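You operate a simulated robot arm through the tools that you are given. There is no shell and no other tool.

The job below is to be done with a simulated robot arm. You get a single attempt, and the scene is never put back.

Task
Flush the blue mould's water line till the sight glass shows clear.
Fine: couple the flush hose to the inlet, open the water valve, shut it again, then put the hose back on its rest.

It is judged by the outcome, as a careful person would: the job done as asked, and still so three seconds after it is handed in. It fails if anything else is knocked over, pushed out of place, dropped, spilled or broken.

Robot
A 6-joint arm with a two-finger parallel gripper, fixed in place. Base frame: the origin is on the floor under the middle of its stand, x ahead of it, y to its left, z up; the work surface is at about z = 760. Lengths are in mm, angles in degrees, forces in N, time in s.
With the tool pointing down near the work surface it reaches from about 240 to 640 mm from the base axis. Its first joint turns from -66.0 to 66.0 degrees. Payload 2.7 kg.
The tool frame sits at the grasp point between the pads (the TCP): z along the fingers, y along the line on which they close. The tips reach 23 mm beyond it. The gripper opens to 94 mm. The fingers are 38 mm wide and 10 mm thick; the gripper's body (54 by 96 mm) begins 39 mm behind the TCP.
Orientation is that of the tool frame in the base frame, as a unit quaternion [x, y, z, w]. With the fingers straight down and closing along the base's y, the tool's x points along the base's -x, its y along +y and its z along -z.

Tools
- The arm moves only by the tool apply_moves. Its argument "steps" is a list of rows, each an object (a shift or turn left out is 0, a gripper value left out holds the last) with "hand": the finger opening in mm, from 0 to 94; "xyz": the shift along the base's x, y, z in mm, a list of three; "angular": the turn, a rotation vector about the base's x, y, z in degrees, a list of three. In form: [{"hand": hand, "xyz": [tx, ty, tz], "angular": [wx, wy, wz]}, ...]. A call has 1 to 20 rows; each row is the pose to reach, as a shift and turn from the pose commanded when the call began. Rows are played at 5 a second. More than 50 mm and 8.6 degrees between two rows, or a gripper value outside its range, and nothing of the call is played. Where a pose cannot be reached the arm comes as near as it can. A force on the tool above 40 N (or 10 N above the force at the start of the call, whichever is more), or a blocked arm, ends the call early, and 0.2 s more pass. The fingers move at their own pace (about 45 mm/s each) and stop on an object; they squeeze with about 27 N. The grip force told is the motor's: it shows also when the fingers shut on nothing. Time passes only in rows, and 0.2 s behind the last, so rows that repeat a pose let the fingers close. The reply holds the time, the measured pose of the TCP, the force on the tool along the base axes, the opening and the grip force, in the units named above and with some noise, with the torque about the TCP (base axes, N m) and any sound that the robot's microphone picked up.
- Cameras (640 x 400 px; columns grow to the right, rows downward): "scene" is fixed at [74.4, -443.7, 1385]; the picture's right is [0.72, -0.70, 0.00], its down [-0.51, -0.53, -0.68] and it looks along [0.47, 0.49, -0.73] (base axes); focal length 327 px, centre (320, 200). "wrist" rides on the gripper at [86, 16, -74] in the tool frame; the picture's right is [-0.18, 0.98, 0.00], its down [-0.58, -0.11, -0.81] and it looks along [-0.79, -0.15, 0.59] (tool axes); focal length 243 px, centre (320, 200). There is no depth. A picture from a camera that has moved, and an enlarged one, comes with that camera's place and axes in the base frame and with its lens.
- snapshot(camera): a new picture of that camera. It takes no simulated time.
- close_up(camera, box): a new picture of the part [left, top, right, bottom] of that camera's present view, enlarged. It takes no simulated time.
- close_job(): hands the job in; it is judged then, once.

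Nothing tells you positions but the pictures and the camera data. Unless the task says otherwise, let go and move clear before handing in.

The tools are called after "Emit:" as name(argument=value, ...) on one line, values as JSON. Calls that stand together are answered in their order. apply_moves: Moves the arm, as the interface text tells. Its arguments: {"type":"object","properties":{"steps":{"type":"array"}},"required":["steps"]} The other tools are called the same way: snapshot (camera) takes a picture; close_up (camera, box) takes an enlarged picture of a part of a camera's view; close_job () hands the job in.

At the start:

```text
clock: 0.0
ee_pos: [244.1, -220.1, 1122.8]
tcp_rot: [-0.001, 1.0, 0.0, 0.0]
ft_force: [0.6, -0.7, -0.5]
moment: [-0.01, -0.04, 0.05]
grip_width: 94.0
grip_force: 0.1
```

scene: 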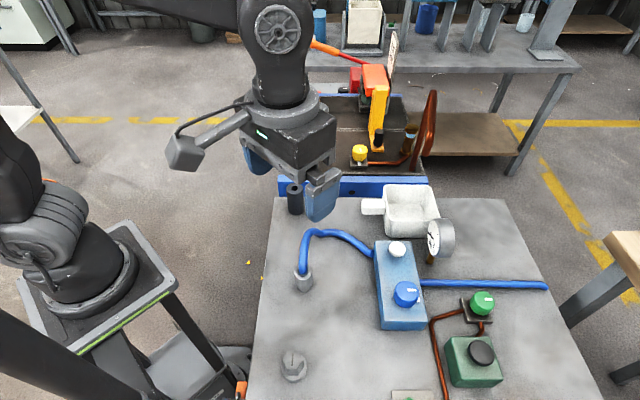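
wrist: 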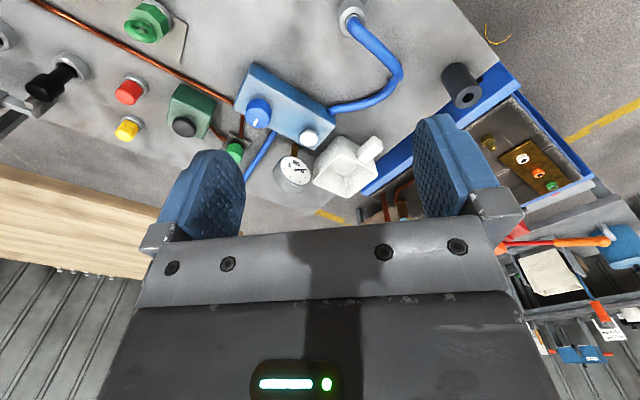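

I see a bench with a blue block (with a blue dial and white cap), a blue hose, a green block with black knob, and other controls. I'll take close-up pictures to identify the hose, inlet, valve and sight glass before I move.

Emit:
close_up(camera="scene", box=[240, 160, 440, 285])

Emit:
close_up(camera="scene", box=[360, 220, 560, 345])

Emit:
close_up(camera="scene", box=[240, 275, 440, 400])

Emit:
close_up(camera="wrist", box=[0, 0, 260, 162])

Emit:
close_up(camera="wrist", box=[220, 0, 520, 188])

Emit:
close_up(camera="scene", box=[320, 20, 480, 120])

```text
3.20 times, centred on (340, 222) of scene
camera zoom: at [74.4, -443.7, 1385.0], right [0.72, -0.7, 0.0], down [-0.51, -0.53, -0.68], along [0.47, 0.49, -0.73], focal length 1047 px, centre (256, 128)
```

zoom: 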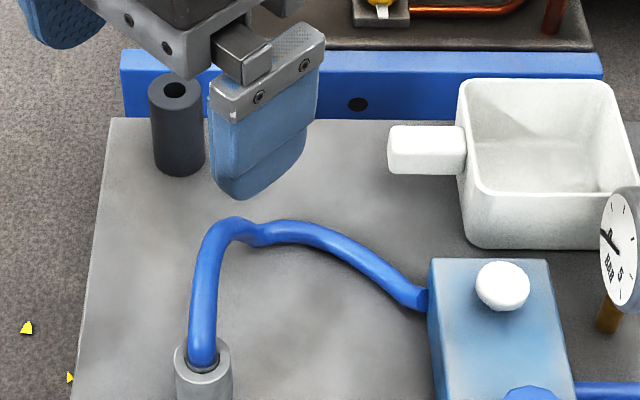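

```text
3.20 times, centred on (460, 282) of scene
camera zoom: at [74.4, -443.7, 1385.0], right [0.72, -0.7, 0.0], down [-0.51, -0.53, -0.68], along [0.47, 0.49, -0.73], focal length 1047 px, centre (-128, -64)
```

zoom: 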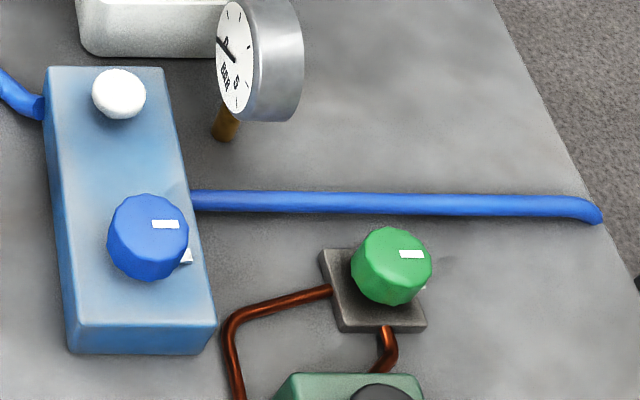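

```text
3.20 times, centred on (340, 338) of scene
camera zoom: at [74.4, -443.7, 1385.0], right [0.72, -0.7, 0.0], down [-0.51, -0.53, -0.68], along [0.47, 0.49, -0.73], focal length 1047 px, centre (256, -240)
```

zoom: 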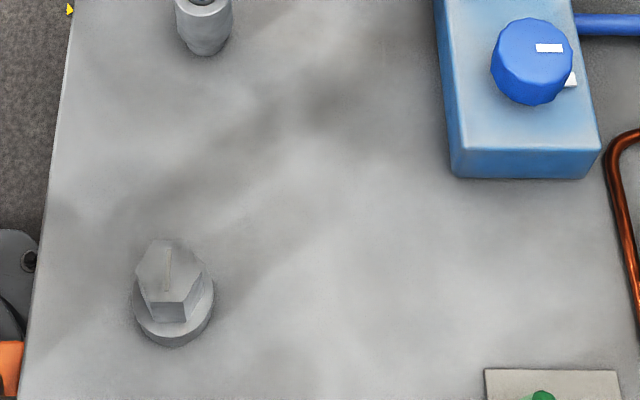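

```text
2.46 times, centred on (130, 81) of wrist
camera zoom: at [156.4, -204.9, 1197.4], right [0.18, 0.98, 0.0], down [0.58, -0.11, 0.81], along [0.79, -0.15, -0.59], focal length 597 px, centre (788, 493)
```

zoom: 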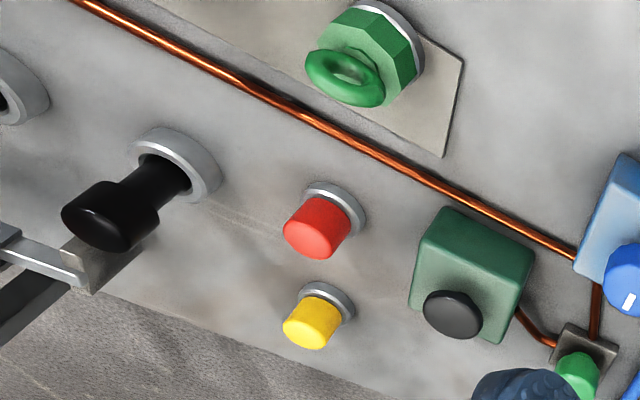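

```text
2.13 times, centred on (370, 94) of wrist
camera zoom: at [156.4, -204.9, 1197.4], right [0.18, 0.98, 0.0], down [0.58, -0.11, 0.81], along [0.79, -0.15, -0.59], focal length 516 px, centre (214, 426)
```

zoom: 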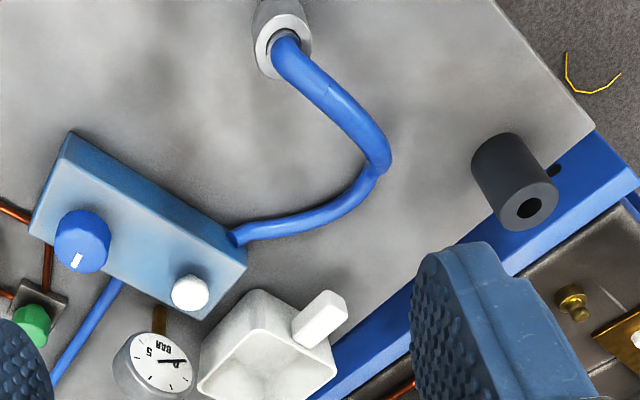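

```text
4.00 times, centred on (400, 70) of scene
camera zoom: at [74.4, -443.7, 1385.0], right [0.72, -0.7, 0.0], down [-0.51, -0.53, -0.68], along [0.47, 0.49, -0.73], focal length 1308 px, centre (0, 720)
```

zoom: 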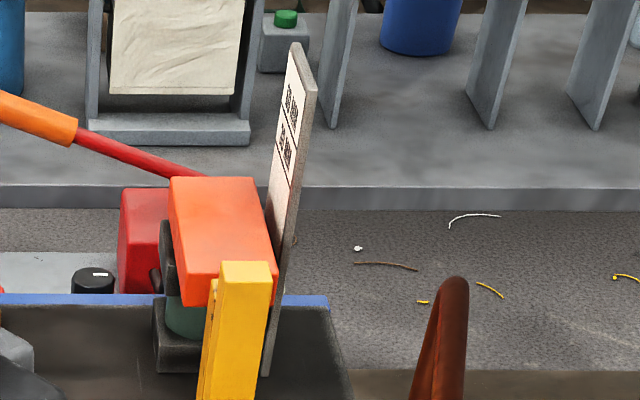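

The hose runs from the blue block to a grey socket near (290, -168), and a dark hollow cylinder stands near (415, 5). I still can't tell which is the inlet and which is the rest, so I'll enlarge more regions.

Emit:
close_up(camera="wrist", box=[400, 40, 640, 190])

Emit:
close_up(camera="wrist", box=[480, 200, 640, 300])

Emit:
close_up(camera="scene", box=[300, 80, 460, 200])

Emit:
close_up(camera="wrist", box=[220, 60, 400, 220])

Emit:
close_up(camera="scene", box=[360, 320, 600, 400])

Emit:
close_up(camera="scene", box=[280, 0, 640, 130])

```text
2.67 times, centred on (520, 115) of wrist
camera zoom: at [156.4, -204.9, 1197.4], right [0.18, 0.98, 0.0], down [0.58, -0.11, 0.81], along [0.79, -0.15, -0.59], focal length 647 px, centre (-213, 427)
```

zoom: 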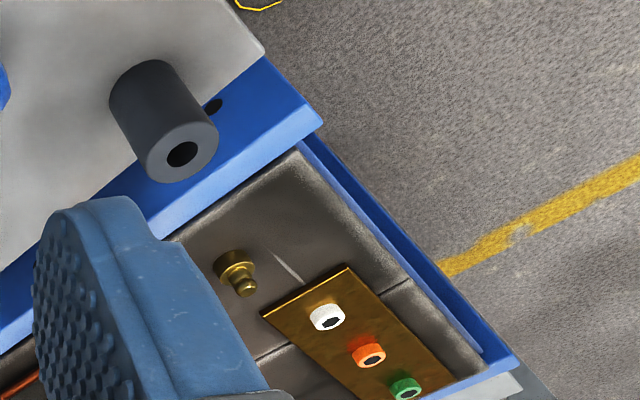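

```text
4.00 times, centred on (560, 250) of wrist
camera zoom: at [156.4, -204.9, 1197.4], right [0.18, 0.98, 0.0], down [0.58, -0.11, 0.81], along [0.79, -0.15, -0.59], focal length 970 px, centre (-640, 0)
```

zoom: 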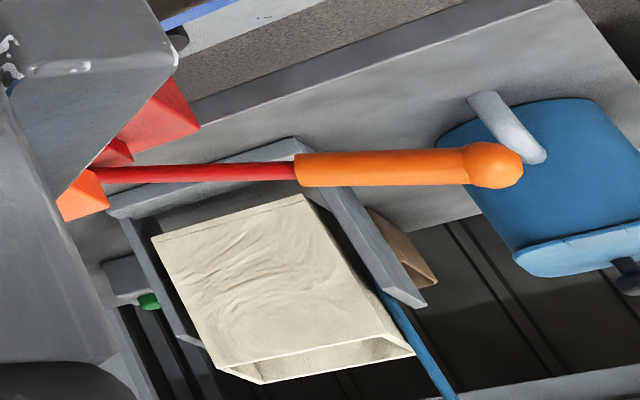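

```text
3.33 times, centred on (380, 140) of scene
camera zoom: at [74.4, -443.7, 1385.0], right [0.72, -0.7, 0.0], down [-0.51, -0.53, -0.68], along [0.47, 0.49, -0.73], focal length 1090 px, centre (120, 400)
```

zoom: 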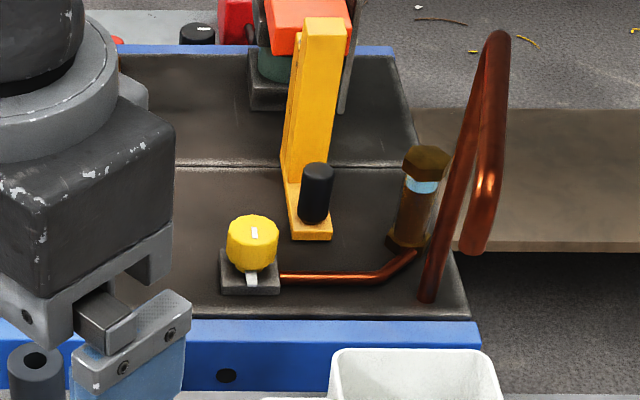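

```text
2.50 times, centred on (310, 140) of wrist
camera zoom: at [156.4, -204.9, 1197.4], right [0.18, 0.98, 0.0], down [0.58, -0.11, 0.81], along [0.79, -0.15, -0.59], focal length 606 px, centre (345, 350)
```

zoom: 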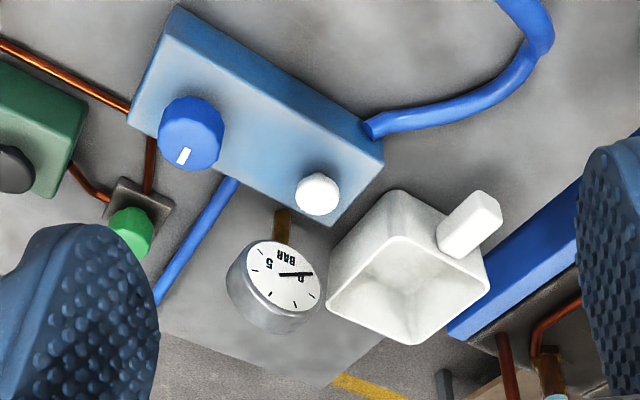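

```text
2.67 times, centred on (480, 360) of scene
camera zoom: at [74.4, -443.7, 1385.0], right [0.72, -0.7, 0.0], down [-0.51, -0.53, -0.68], along [0.47, 0.49, -0.73], focal length 872 px, centre (-107, -227)
```

zoom: 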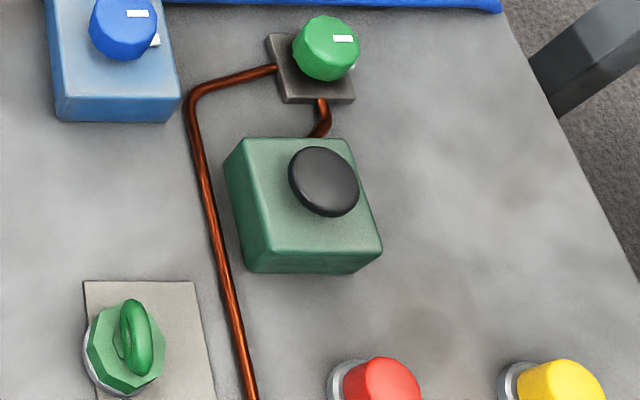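

```text
1.78 times, centred on (460, 65) of scene
camera zoom: at [74.4, -443.7, 1385.0], right [0.72, -0.7, 0.0], down [-0.51, -0.53, -0.68], along [0.47, 0.49, -0.73], focal length 582 px, centre (71, 440)
```

zoom: 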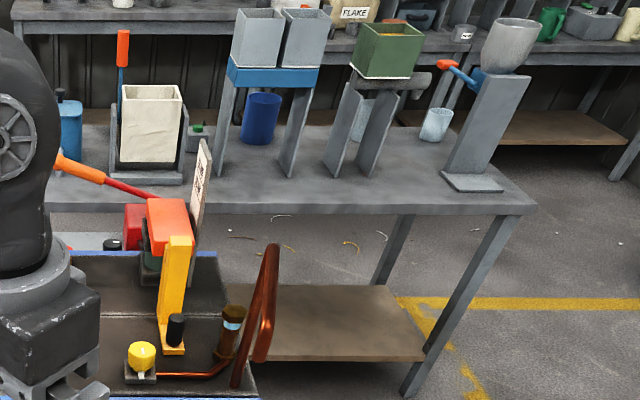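

There's a blue-rimmed unit further left: a dark interior with a brass fitting, a yellow knob, a copper line and what may be a sight glass. I'll swing the arm left at its current height to view that area with the wrist camera.

Emit:
apply_moves(steps=[{"hand": 94, "xyz": [15, 45, 0]}, {"xyz": [25, 90, 0]}, {"xyz": [35, 135, 0]}, {"xyz": [45, 180, 0]}, {"xyz": [50, 225, 0]}, {"xyz": [50, 225, 0]}])

Emit:
snapshot(camera="wrist")

Emit:
snapshot(camera="scene")

```text
clock: 1.4
ee_pos: [292.3, 9.3, 1124.0]
tcp_rot: [0.001, 1.0, 0.0, 0.0]
ft_force: [-0.5, -0.5, -0.4]
moment: [-0.03, 0.01, -0.01]
grip_width: 94.0
grip_force: 0.1
```

```text
taken
camera wrist: at [204.7, 24.3, 1197.9], right [0.18, 0.98, 0.0], down [0.58, -0.11, 0.81], along [0.79, -0.15, -0.59], focal length 243 px, centre (320, 200)
```

wrist: 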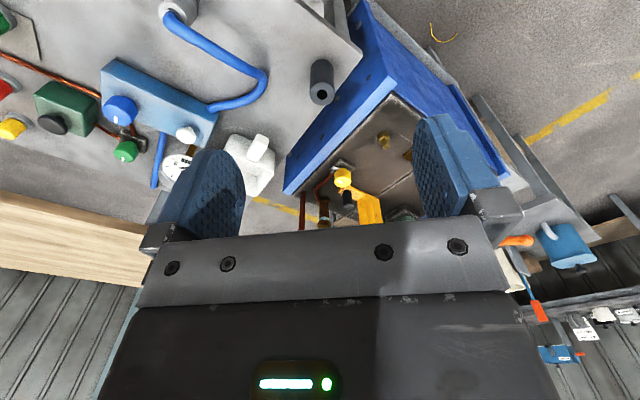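

```text
taken
```

scene: 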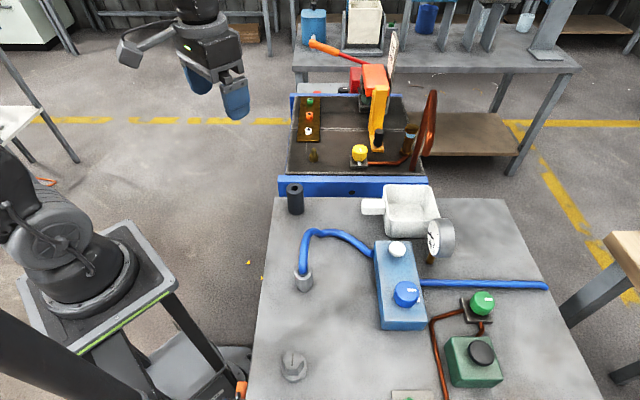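

Emit:
close_up(camera="scene", box=[270, 80, 450, 205])

Emit:
close_up(camera="wrist", box=[240, 40, 460, 240])

Emit:
close_up(camera="scene", box=[280, 90, 350, 140])

Emit:
close_up(camera="scene", box=[360, 30, 420, 110])

```text
3.20 times, centred on (360, 142) of scene
camera zoom: at [74.4, -443.7, 1385.0], right [0.72, -0.7, 0.0], down [-0.51, -0.53, -0.68], along [0.47, 0.49, -0.73], focal length 1047 px, centre (192, 384)
```

zoom: 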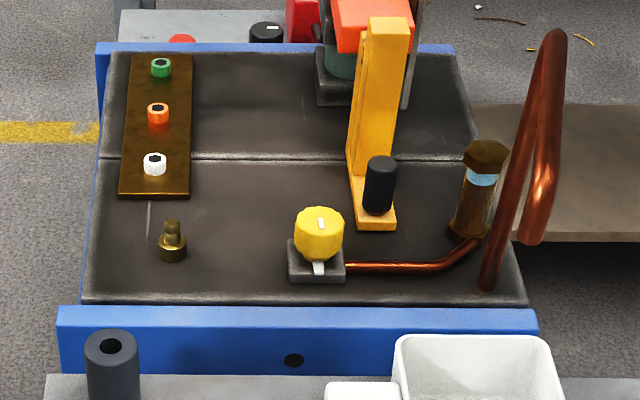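

```text
2.00 times, centred on (350, 140) of wrist
camera zoom: at [204.7, 24.3, 1197.9], right [0.18, 0.98, 0.0], down [0.58, -0.11, 0.81], along [0.79, -0.15, -0.59], focal length 485 px, centre (260, 320)
```

zoom: 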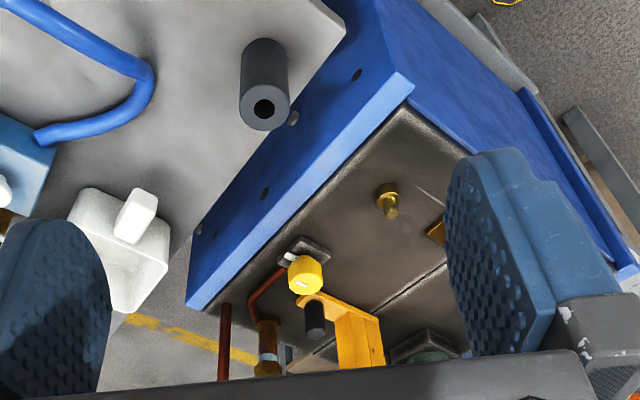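

```text
8.00 times, centred on (315, 115) of scene
camera zoom: at [74.4, -443.7, 1385.0], right [0.72, -0.7, 0.0], down [-0.51, -0.53, -0.68], along [0.47, 0.49, -0.73], focal length 2617 px, centre (360, 880)
```

zoom: 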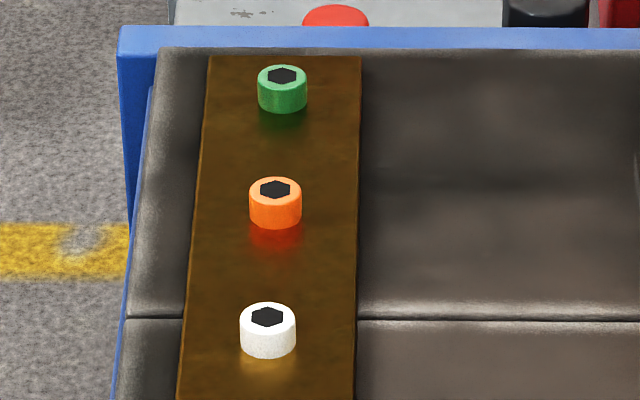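

```text
5.00 times, centred on (390, 70) of scene
camera zoom: at [74.4, -443.7, 1385.0], right [0.72, -0.7, 0.0], down [-0.51, -0.53, -0.68], along [0.47, 0.49, -0.73], focal length 1635 px, centre (-30, 850)
```

zoom: 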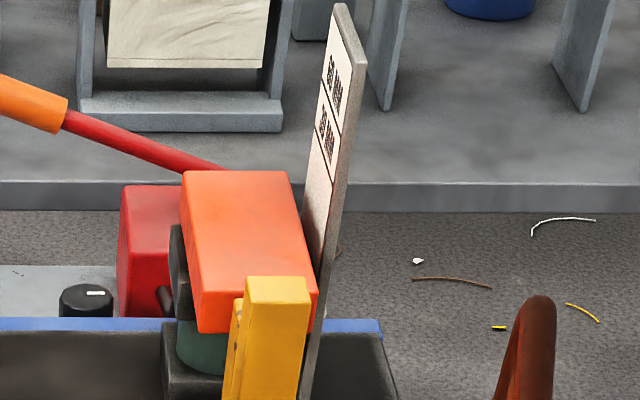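

The mould deck has a brass nipple near (580, 100, 767), which is probably the inlet. It also carries a yellow knob with copper pipe to a glass, and a sign stands behind it. I'll zoom in on each of these.

Emit:
close_up(camera="scene", box=[380, 30, 404, 90])

Emit:
close_up(camera="scene", box=[395, 110, 435, 170])

Emit:
close_up(camera="scene", box=[340, 135, 390, 170])

Emit:
close_up(camera="scene", box=[370, 230, 440, 320])

Emit:
close_up(camera="scene", box=[285, 225, 345, 300])

Emit:
close_up(camera="scene", box=[295, 135, 335, 175])

Emit:
close_up(camera="wrist", box=[80, 60, 220, 170])

Emit:
close_up(camera="wrist", box=[290, 150, 430, 240])

```text
6.67 times, centred on (392, 60) of scene
camera zoom: at [74.4, -443.7, 1385.0], right [0.72, -0.7, 0.0], down [-0.51, -0.53, -0.68], along [0.47, 0.49, -0.73], focal length 2180 px, centre (-160, 1133)
```

zoom: 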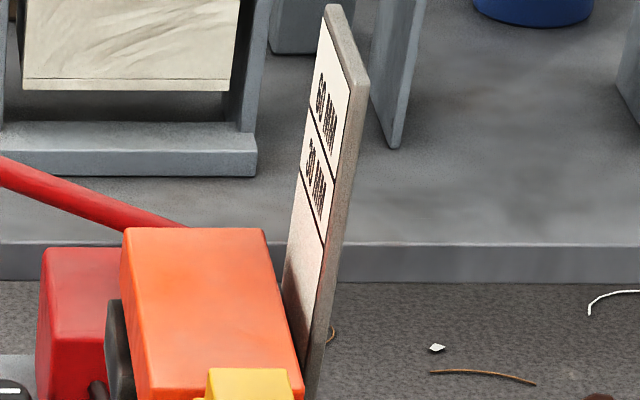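

```text
6.67 times, centred on (415, 140) of scene
camera zoom: at [74.4, -443.7, 1385.0], right [0.72, -0.7, 0.0], down [-0.51, -0.53, -0.68], along [0.47, 0.49, -0.73], focal length 2180 px, centre (-313, 600)
```

zoom: 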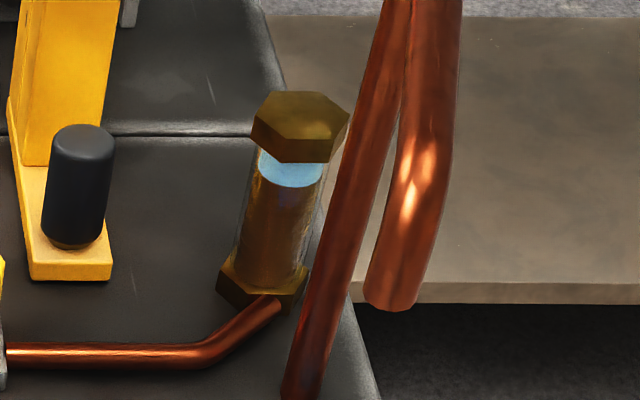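

```text
11.43 times, centred on (365, 152) of scene
camera zoom: at [74.4, -443.7, 1385.0], right [0.72, -0.7, 0.0], down [-0.51, -0.53, -0.68], along [0.47, 0.49, -0.73], focal length 3738 px, centre (-194, 743)
```

zoom: 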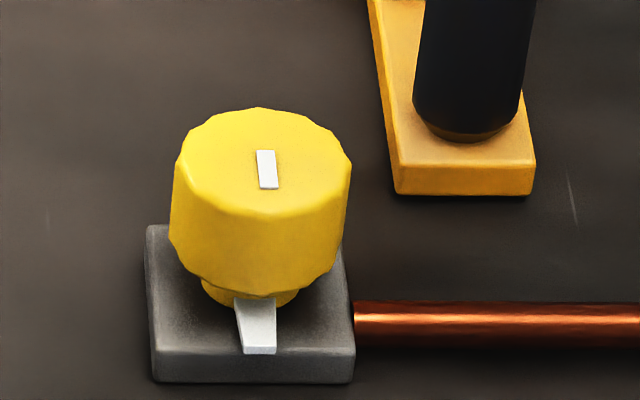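

```text
4.44 times, centred on (405, 275) of scene
camera zoom: at [74.4, -443.7, 1385.0], right [0.72, -0.7, 0.0], down [-0.51, -0.53, -0.68], along [0.47, 0.49, -0.73], focal length 1454 px, centre (-58, -133)
```

zoom: 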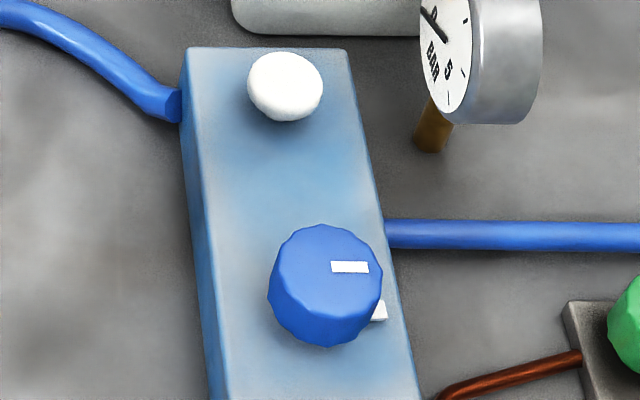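

```text
5.33 times, centred on (315, 262) of scene
camera zoom: at [74.4, -443.7, 1385.0], right [0.72, -0.7, 0.0], down [-0.51, -0.53, -0.68], along [0.47, 0.49, -0.73], focal length 1744 px, centre (347, -133)
```

zoom: 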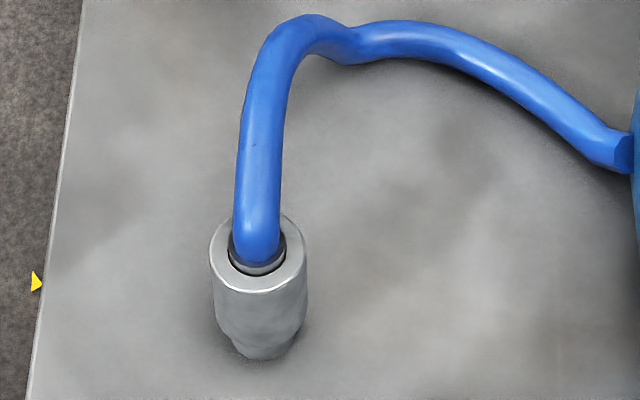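

```text
10.00 times, centred on (315, 155) of scene
camera zoom: at [74.4, -443.7, 1385.0], right [0.72, -0.7, 0.0], down [-0.51, -0.53, -0.68], along [0.47, 0.49, -0.73], focal length 3271 px, centre (370, 650)
```

zoom: 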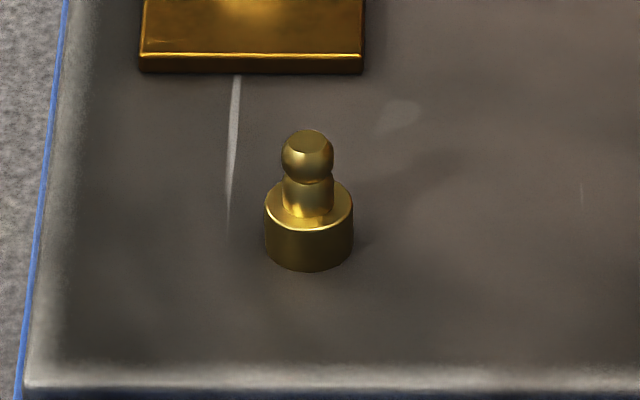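

```text
3.64 times, centred on (150, 115) of wrist
camera zoom: at [204.7, 24.3, 1197.9], right [0.18, 0.98, 0.0], down [0.58, -0.11, 0.81], along [0.79, -0.15, -0.59], focal length 882 px, centre (938, 509)
```

zoom: 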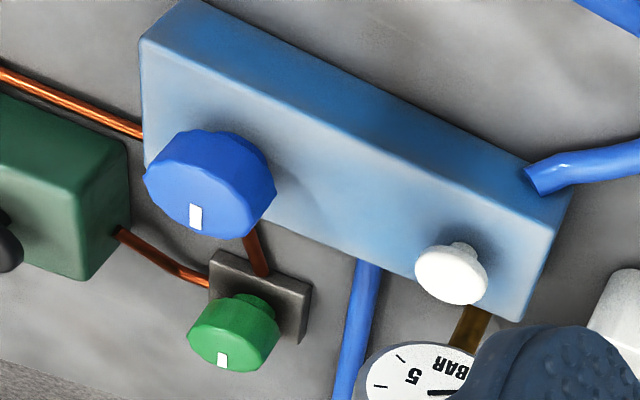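

```text
4.44 times, centred on (360, 195) of wrist
camera zoom: at [204.7, 24.3, 1197.9], right [0.18, 0.98, 0.0], down [0.58, -0.11, 0.81], along [0.79, -0.15, -0.59], focal length 1078 px, centre (142, 222)
```

zoom: 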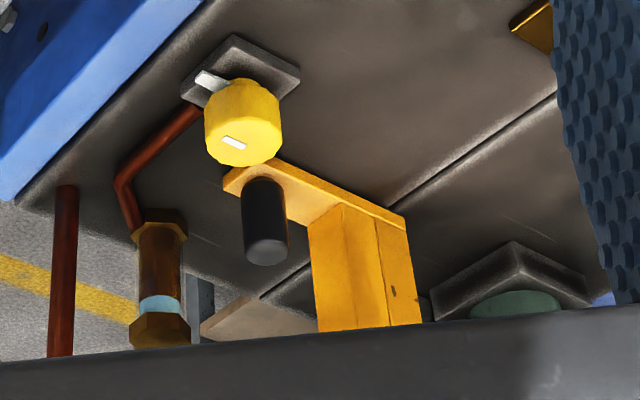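

The grey cylinder near (286, -178) looks like the hose's coupler standing on its rest. The brass ball nipple on the blue mould is the inlet, the blue knob is the water valve, and the sight glass is currently brown. Next I'll move above the coupler with a 30° yaw and look closely.

Emit:
apply_moves(steps=[{"hand": 94, "xyz": [-2, -45, -20], "angular": [0, 0, 7.5]}, {"xyz": [-4, -90, -50], "angular": [0, 0, 15]}, {"xyz": [-6, -135, -85], "angular": [0, 0, 22.5]}, {"xyz": [-8, -170, -120], "angular": [0, 0, 30]}, {"xyz": [-8, -183, -165], "angular": [0, 0, 30]}, {"xyz": [-8, -183, -173], "angular": [0, 0, 30]}])

Emit:
snapshot(camera="wrist")

Emit:
snapshot(camera="scene")

```text
refused: row 2 steps farther than a row can; nothing moved
```

```text
taken
camera wrist: at [204.7, 24.3, 1197.9], right [0.18, 0.98, 0.0], down [0.58, -0.11, 0.81], along [0.79, -0.15, -0.59], focal length 243 px, centre (320, 200)
```

wrist: 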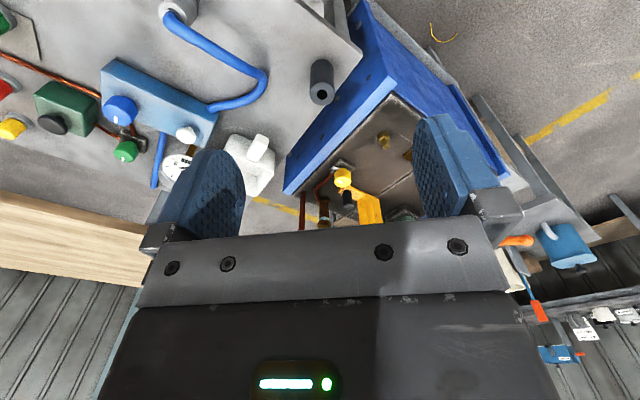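

```text
taken
```

scene: 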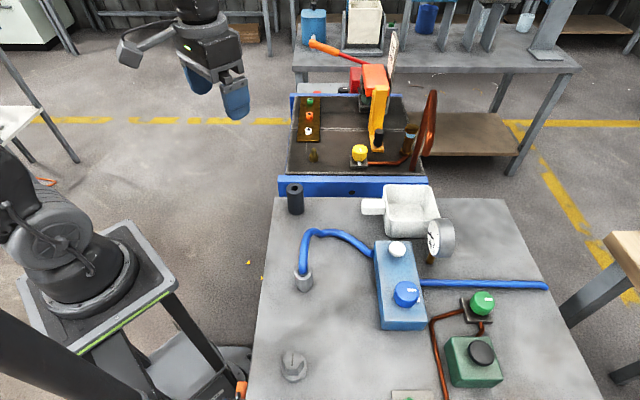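

Nothing moved because one row's step was too long. I'll resend the same move with shorter steps.

Emit:
apply_moves(steps=[{"hand": 94, "xyz": [-1, -35, -20], "angular": [0, 0, 6]}, {"xyz": [-2, -70, -45], "angular": [0, 0, 12]}, {"xyz": [-4, -105, -70], "angular": [0, 0, 18]}, {"xyz": [-6, -140, -95], "angular": [0, 0, 24]}, {"xyz": [-8, -170, -125], "angular": [0, 0, 30]}, {"xyz": [-8, -183, -160], "angular": [0, 0, 30]}, {"xyz": [-8, -183, -173], "angular": [0, 0, 30]}])

Emit:
snapshot(camera="wrist")

Emit:
snapshot(camera="scene")

```text
clock: 3.0
ee_pos: [286.3, -179.4, 949.4]
tcp_rot: [-0.259, 0.966, 0.0, 0.0]
ft_force: [0.2, 0.2, 0.4]
moment: [0.04, 0.04, 0.01]
grip_width: 94.1
grip_force: 0.2
```

```text
taken
camera wrist: at [202.4, -208.6, 1023.7], right [-0.33, 0.94, 0.0], down [0.56, 0.2, 0.81], along [0.76, 0.27, -0.59], focal length 243 px, centre (320, 200)
```

wrist: 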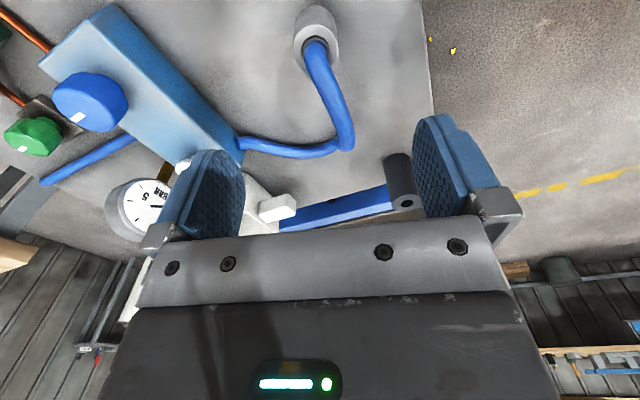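

```text
taken
```

scene: 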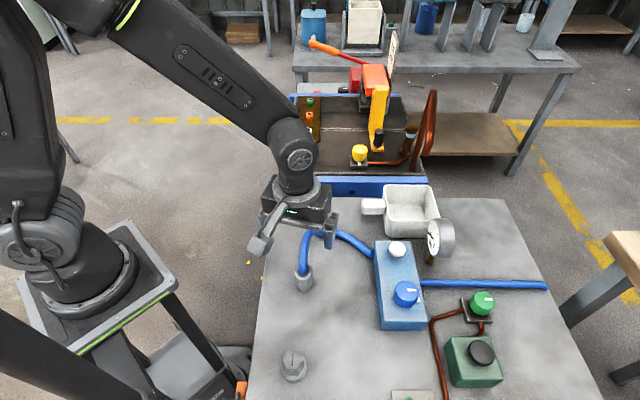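

Emit:
close_up(camera="wrist", box=[240, 0, 400, 100])

Emit:
close_up(camera="scene", box=[280, 220, 344, 300])

Emit:
close_up(camera="wrist", box=[40, 40, 200, 140])

```text
4.00 times, centred on (320, 50) of wrist
camera zoom: at [202.4, -208.6, 1023.7], right [-0.33, 0.94, 0.0], down [0.56, 0.2, 0.81], along [0.76, 0.27, -0.59], focal length 970 px, centre (320, 800)
```

zoom: 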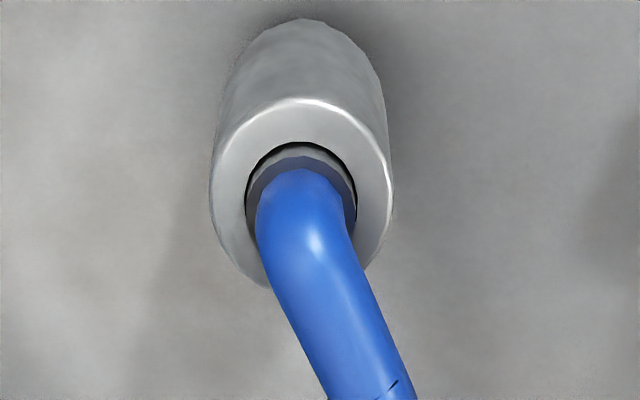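

```text
5.00 times, centred on (312, 260) of scene
camera zoom: at [74.4, -443.7, 1385.0], right [0.72, -0.7, 0.0], down [-0.51, -0.53, -0.68], along [0.47, 0.49, -0.73], focal length 1635 px, centre (360, -100)
```

zoom: 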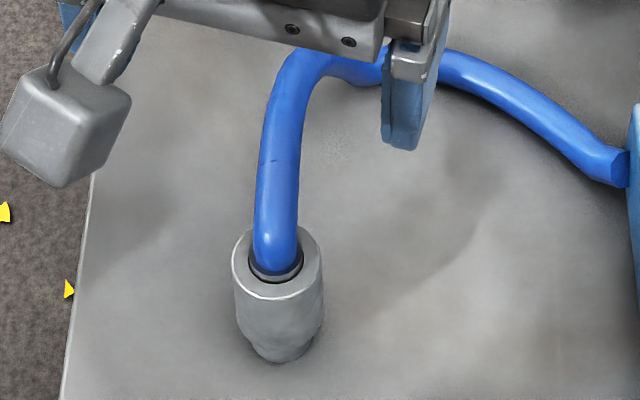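

```text
4.00 times, centred on (120, 90) of wrist
camera zoom: at [202.4, -208.6, 1023.7], right [-0.33, 0.94, 0.0], down [0.56, 0.2, 0.81], along [0.76, 0.27, -0.59], focal length 970 px, centre (1120, 640)
```

zoom: 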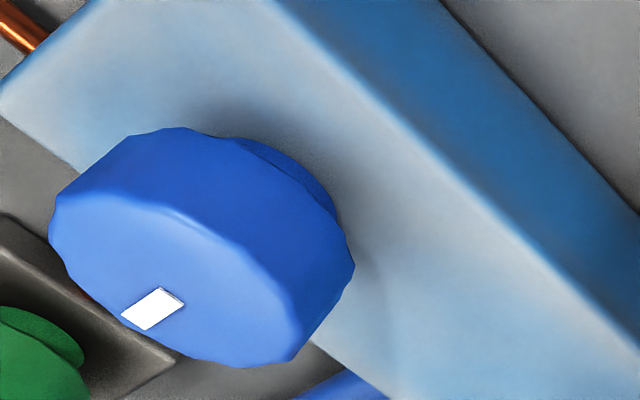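

The grey piece could be a sleeve coupler sitting over a peg, or a fixed cup holding the hose's end ferrule. I'll back off and drop a little to see its lower part at a flatter angle.

Emit:
apply_moves(steps=[{"hand": 94, "xyz": [-35, -12, -10]}, {"xyz": [-68, -25, -40]}, {"xyz": [-68, -25, -85]}, {"xyz": [-68, -25, -110]}, {"xyz": [-68, -25, -110]}])

Emit:
snapshot(camera="wrist")

Emit:
close_up(camera="wrist", box=[240, 120, 400, 220])

```text
clock: 4.2
ee_pos: [216.8, -203.4, 838.4]
tcp_rot: [-0.259, 0.966, 0.001, 0.0]
ft_force: [0.8, 0.2, 0.4]
moment: [-0.01, -0.02, -0.01]
grip_width: 94.2
grip_force: 0.0
```

```text
taken
camera wrist: at [133.0, -232.7, 913.4], right [-0.33, 0.94, 0.0], down [0.56, 0.2, 0.81], along [0.76, 0.27, -0.59], focal length 243 px, centre (320, 200)
```

wrist: 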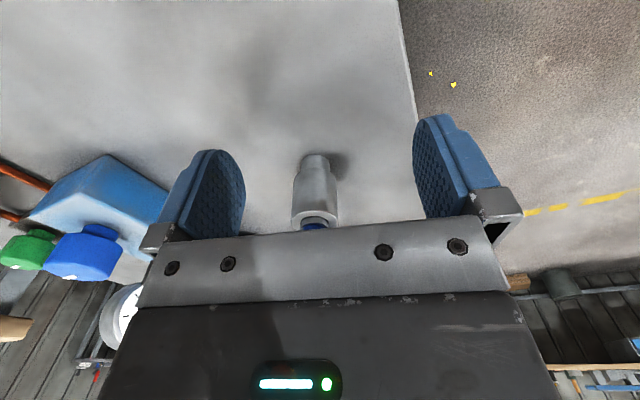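

```text
4.00 times, centred on (320, 170) of wrist
camera zoom: at [133.0, -232.7, 913.4], right [-0.33, 0.94, 0.0], down [0.56, 0.2, 0.81], along [0.76, 0.27, -0.59], focal length 970 px, centre (320, 320)
```

zoom: 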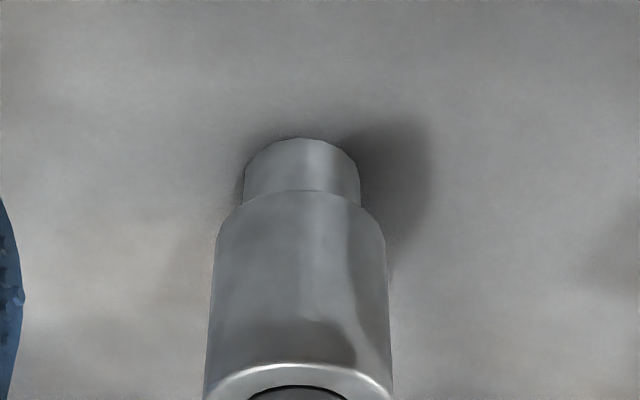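

The sleeve (about 34 mm wide, z 780–822) sits on a fixed 26 mm boss, so the sleeve is the hose coupler and the boss is its rest. It matches the brass nipple's base. I'll lift, move over the coupler axis at about (281, -184) and check the alignment.

Emit:
apply_moves(steps=[{"hand": 80, "xyz": [0, 0, 40]}, {"xyz": [20, 6, 65]}, {"xyz": [45, 13, 65]}, {"xyz": [64, 19, 65]}, {"xyz": [64, 19, 65]}, {"xyz": [64, 19, 65]}, {"xyz": [64, 19, 65]}])

Emit:
snapshot(camera="wrist")

Emit:
close_up(camera="scene", box=[240, 190, 400, 310])

```text
clock: 5.8
ee_pos: [280.7, -182.0, 904.4]
tcp_rot: [-0.259, 0.966, 0.0, 0.0]
ft_force: [-0.4, -0.9, -0.2]
moment: [-0.01, -0.03, 0.03]
grip_width: 79.8
grip_force: 0.0
```

```text
taken
camera wrist: at [197.2, -212.7, 978.9], right [-0.33, 0.94, 0.0], down [0.56, 0.2, 0.81], along [0.76, 0.27, -0.59], focal length 243 px, centre (320, 200)
```

wrist: 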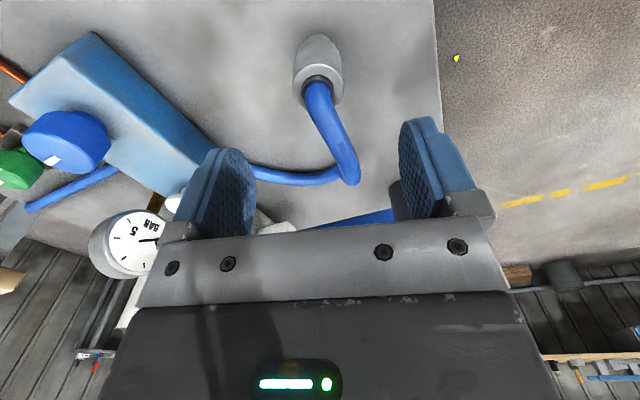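

```text
3.33 times, centred on (320, 250) of scene
camera zoom: at [74.4, -443.7, 1385.0], right [0.72, -0.7, 0.0], down [-0.51, -0.53, -0.68], along [0.47, 0.49, -0.73], focal length 1090 px, centre (320, 33)
```

zoom: 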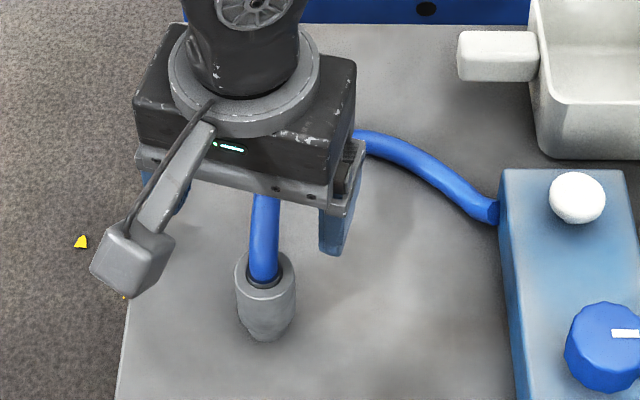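

The coupler axis checks out at about (280, -185). I'll descend straight down to TCP z ≈ 820 so the fingers straddle the sleeve's upper half with the hose passing between them.

Emit:
apply_moves(steps=[{"hand": 80, "xyz": [-0.5, -2, -20]}, {"xyz": [-0.5, -2, -40]}, {"xyz": [-0.5, -2, -60]}, {"xyz": [-0.5, -2, -75]}, {"xyz": [-0.5, -2, -83]}, {"xyz": [-0.5, -2, -83]}, {"xyz": [-0.5, -2, -83]}])

Emit:
snapshot(camera="wrist")

Emit:
close_up(camera="scene", box=[240, 200, 400, 320])

```text
clock: 7.4
ee_pos: [281.9, -186.6, 820.4]
tcp_rot: [-0.259, 0.966, 0.0, 0.0]
ft_force: [0.5, 0.8, 0.0]
moment: [0.01, -0.03, 0.01]
grip_width: 80.1
grip_force: 0.1
```

```text
taken
camera wrist: at [197.5, -217.2, 895.2], right [-0.33, 0.94, 0.0], down [0.56, 0.2, 0.81], along [0.76, 0.27, -0.59], focal length 243 px, centre (320, 200)
```

wrist: 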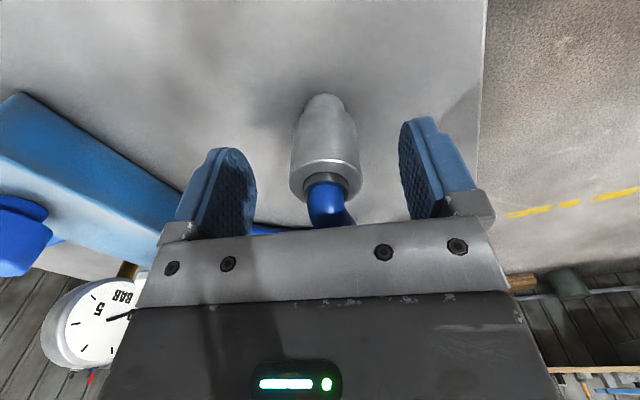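

```text
3.33 times, centred on (320, 260) of scene
camera zoom: at [74.4, -443.7, 1385.0], right [0.72, -0.7, 0.0], down [-0.51, -0.53, -0.68], along [0.47, 0.49, -0.73], focal length 1090 px, centre (320, 0)
```

zoom: 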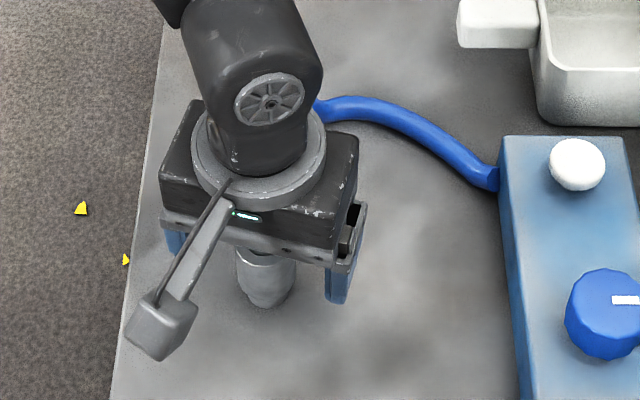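

The sleeve sits about 2.5 mm off the finger centre line. I'll correct along the closing direction and re-check.

Emit:
apply_moves(steps=[{"hand": 80, "xyz": [-1.5, 2.5, 0]}, {"xyz": [-1.5, 2.5, 0]}, {"xyz": [-1.5, 2.5, 0]}])

Emit:
close_up(camera="wrist", box=[200, 80, 456, 240])

```text
clock: 8.2
ee_pos: [280.1, -185.0, 821.2]
tcp_rot: [-0.259, 0.966, 0.0, 0.0]
ft_force: [0.7, -0.4, 0.6]
moment: [0.03, -0.01, -0.01]
grip_width: 80.1
grip_force: 0.0
```

```text
2.50 times, centred on (328, 160) of wrist
camera zoom: at [196.0, -214.5, 895.8], right [-0.33, 0.94, 0.0], down [0.56, 0.2, 0.81], along [0.76, 0.27, -0.59], focal length 606 px, centre (300, 300)
```

zoom: 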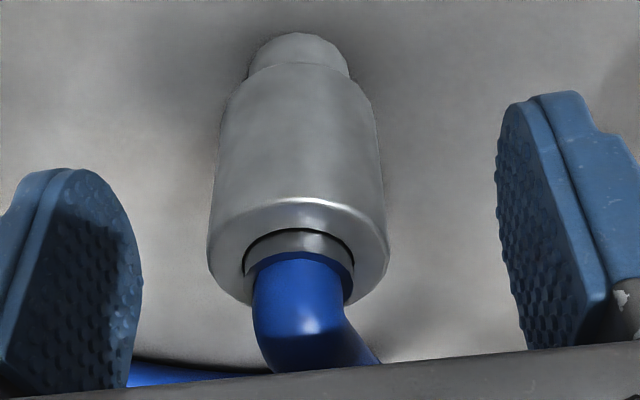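

The sleeve is now centred between the fingers. I'll lower 4 mm more for extra overlap and close on it.

Emit:
apply_moves(steps=[{"hand": 80, "xyz": [0, 0, -4]}, {"hand": 60, "xyz": [0, 0, -4]}, {"hand": 40, "xyz": [0, 0, -4]}, {"hand": 25, "xyz": [0, 0, -4]}, {"hand": 20, "xyz": [0, 0, -4]}, {"hand": 20, "xyz": [0, 0, -4]}, {"hand": 20, "xyz": [0, 0, -4]}])

Emit:
close_up(camera="wrist", box=[200, 80, 456, 240])

Emit:
close_up(camera="scene", box=[240, 200, 400, 320])

```text
clock: 9.8
ee_pos: [280.5, -185.6, 817.7]
tcp_rot: [-0.258, 0.966, -0.002, 0.002]
ft_force: [5.4, -16.5, -1.2]
moment: [-0.03, 0.01, 0.09]
grip_width: 37.8
grip_force: 27.0
```

```text
2.50 times, centred on (328, 160) of wrist
camera zoom: at [196.7, -214.9, 891.8], right [-0.33, 0.94, 0.0], down [0.56, 0.2, 0.81], along [0.76, 0.27, -0.59], focal length 606 px, centre (300, 300)
```

zoom: 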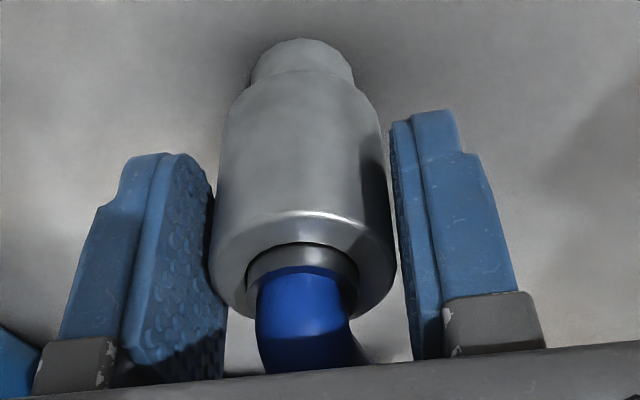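

```text
3.33 times, centred on (320, 260) of scene
camera zoom: at [74.5, -444.1, 1384.9], right [0.72, -0.7, 0.0], down [-0.51, -0.53, -0.68], along [0.47, 0.49, -0.73], focal length 1090 px, centre (320, 0)
```

zoom: 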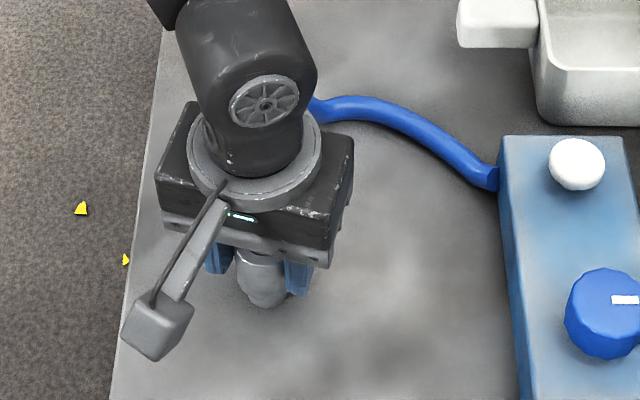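

Gripped at 37.8 mm, but there's a 17 N side load, meaning the gripper is pulling against the fixed rest. I'll shift slightly towards -y to relieve it before lifting.

Emit:
apply_moves(steps=[{"hand": 20, "xyz": [0.4, -1, 0]}, {"xyz": [0.4, -1, 0]}, {"xyz": [0.4, -1, 0]}])

```text
clock: 10.6
ee_pos: [281.0, -185.6, 816.5]
tcp_rot: [-0.259, 0.966, 0.0, 0.0]
ft_force: [9.1, -4.8, -1.3]
moment: [0.17, -0.44, 0.07]
grip_width: 38.0
grip_force: 26.5
```

The side load has dropped. Now I'll lift straight up slowly to pull the coupler off its rest.

Emit:
apply_moves(steps=[{"hand": 20, "xyz": [0.4, 0, 2]}, {"xyz": [0.4, 0, 4]}, {"xyz": [0.4, 0, 7]}, {"xyz": [0.4, 0, 10]}, {"xyz": [0.4, 0, 10]}])

Emit:
close_up(camera="wrist", box=[200, 80, 456, 240])

```text
clock: 11.8
ee_pos: [279.6, -184.8, 828.2]
tcp_rot: [-0.259, 0.966, 0.001, 0.0]
ft_force: [-0.3, -0.6, -0.8]
moment: [0.0, -0.01, -0.02]
grip_width: 38.1
grip_force: 26.9
```

```text
2.50 times, centred on (328, 160) of wrist
camera zoom: at [196.3, -214.4, 902.2], right [-0.33, 0.94, 0.0], down [0.56, 0.2, 0.81], along [0.76, 0.27, -0.59], focal length 606 px, centre (300, 300)
```

zoom: 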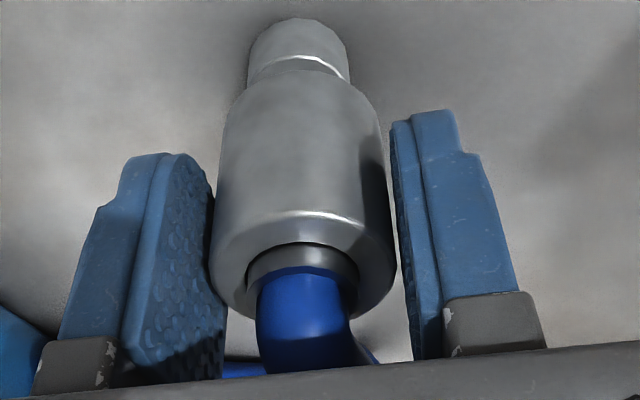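

The coupler came free and is held securely. I'll raise it further and check how the hose follows and whether it pulls.

Emit:
apply_moves(steps=[{"hand": 20, "xyz": [0, 0, 15]}, {"xyz": [0, 0, 30]}, {"xyz": [0, 0, 45]}, {"xyz": [0, 0, 60]}, {"xyz": [0, 0, 70]}, {"xyz": [0, 0, 70]}, {"xyz": [0, 0, 70]}])

Emit:
snapshot(camera="scene")

Emit:
snapshot(camera="wrist")

Emit:
close_up(camera="scene", box=[240, 180, 400, 310])

```text
clock: 13.4
ee_pos: [278.5, -184.7, 898.8]
tcp_rot: [-0.259, 0.966, 0.0, 0.0]
ft_force: [0.6, 0.2, -1.2]
moment: [-0.01, -0.05, 0.0]
grip_width: 37.9
grip_force: 26.4
```

```text
taken
```

scene: 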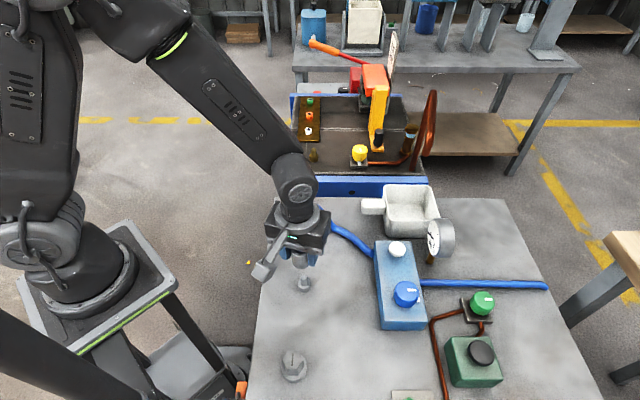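

```text
taken
camera wrist: at [195.9, -214.2, 972.9], right [-0.33, 0.94, 0.0], down [0.56, 0.2, 0.81], along [0.76, 0.27, -0.59], focal length 243 px, centre (320, 200)
```

wrist: 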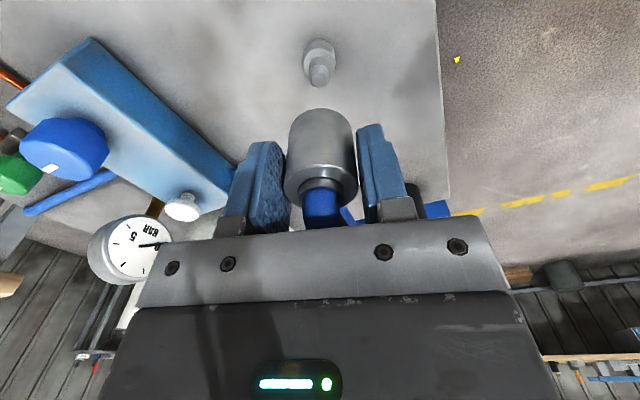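

```text
3.08 times, centred on (320, 245) of scene
camera zoom: at [74.4, -443.7, 1385.0], right [0.72, -0.7, 0.0], down [-0.51, -0.53, -0.68], along [0.47, 0.49, -0.73], focal length 1006 px, centre (320, 62)
```

zoom: 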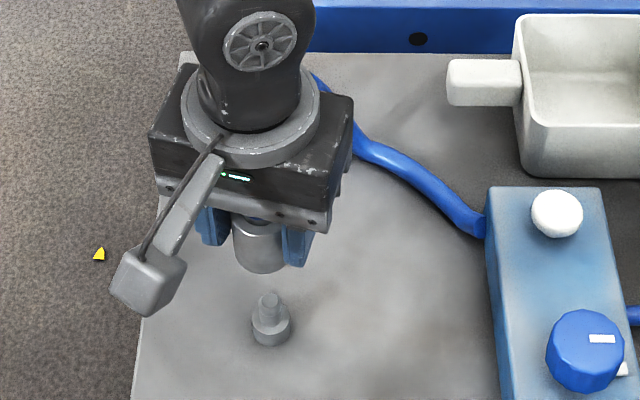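

The rest is a steel nipple of the same shape as the brass inlet, and the hose follows with negligible force. I'll carry the coupler towards the mould on the bowl side of the dark cylinder, yawing gradually.

Emit:
apply_moves(steps=[{"hand": 20, "xyz": [15, 5, 10], "angular": [0, 0, 2]}, {"xyz": [40, 15, 25], "angular": [0, 0, 4]}, {"xyz": [70, 28, 35], "angular": [0, 0, 6]}, {"xyz": [100, 42, 40], "angular": [0, 0, 8]}, {"xyz": [125, 55, 40], "angular": [0, 0, 10]}, {"xyz": [135, 60, 40], "angular": [0, 0, 10]}, {"xyz": [135, 60, 40], "angular": [0, 0, 10]}, {"xyz": [135, 60, 40], "angular": [0, 0, 10]}])

Emit:
snapshot(camera="scene")

Emit:
snapshot(camera="wrist")

```text
clock: 15.2
ee_pos: [415.0, -124.1, 938.8]
tcp_rot: [-0.342, 0.94, 0.0, 0.0]
ft_force: [0.1, -0.8, -1.6]
moment: [-0.03, 0.01, 0.02]
grip_width: 38.1
grip_force: 27.4
```

```text
taken
```

scene: 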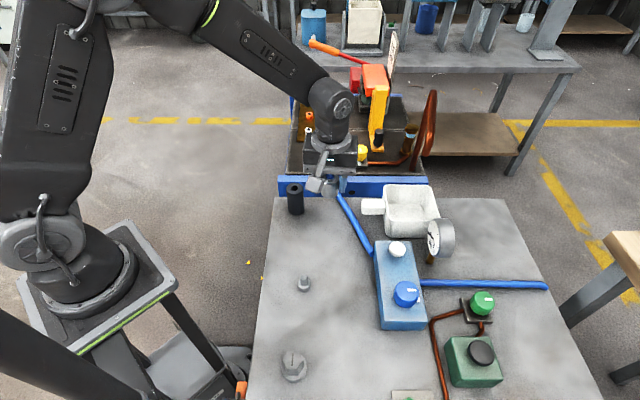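

```text
taken
camera wrist: at [336.8, -168.1, 1014.2], right [-0.49, 0.87, 0.0], down [0.52, 0.29, 0.81], along [0.7, 0.4, -0.59], focal length 243 px, centre (320, 200)
```

wrist: 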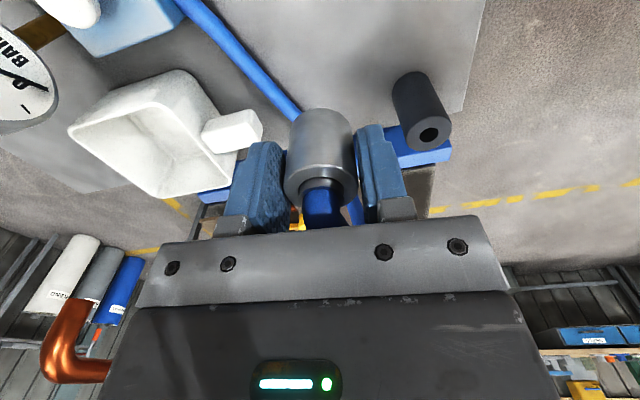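

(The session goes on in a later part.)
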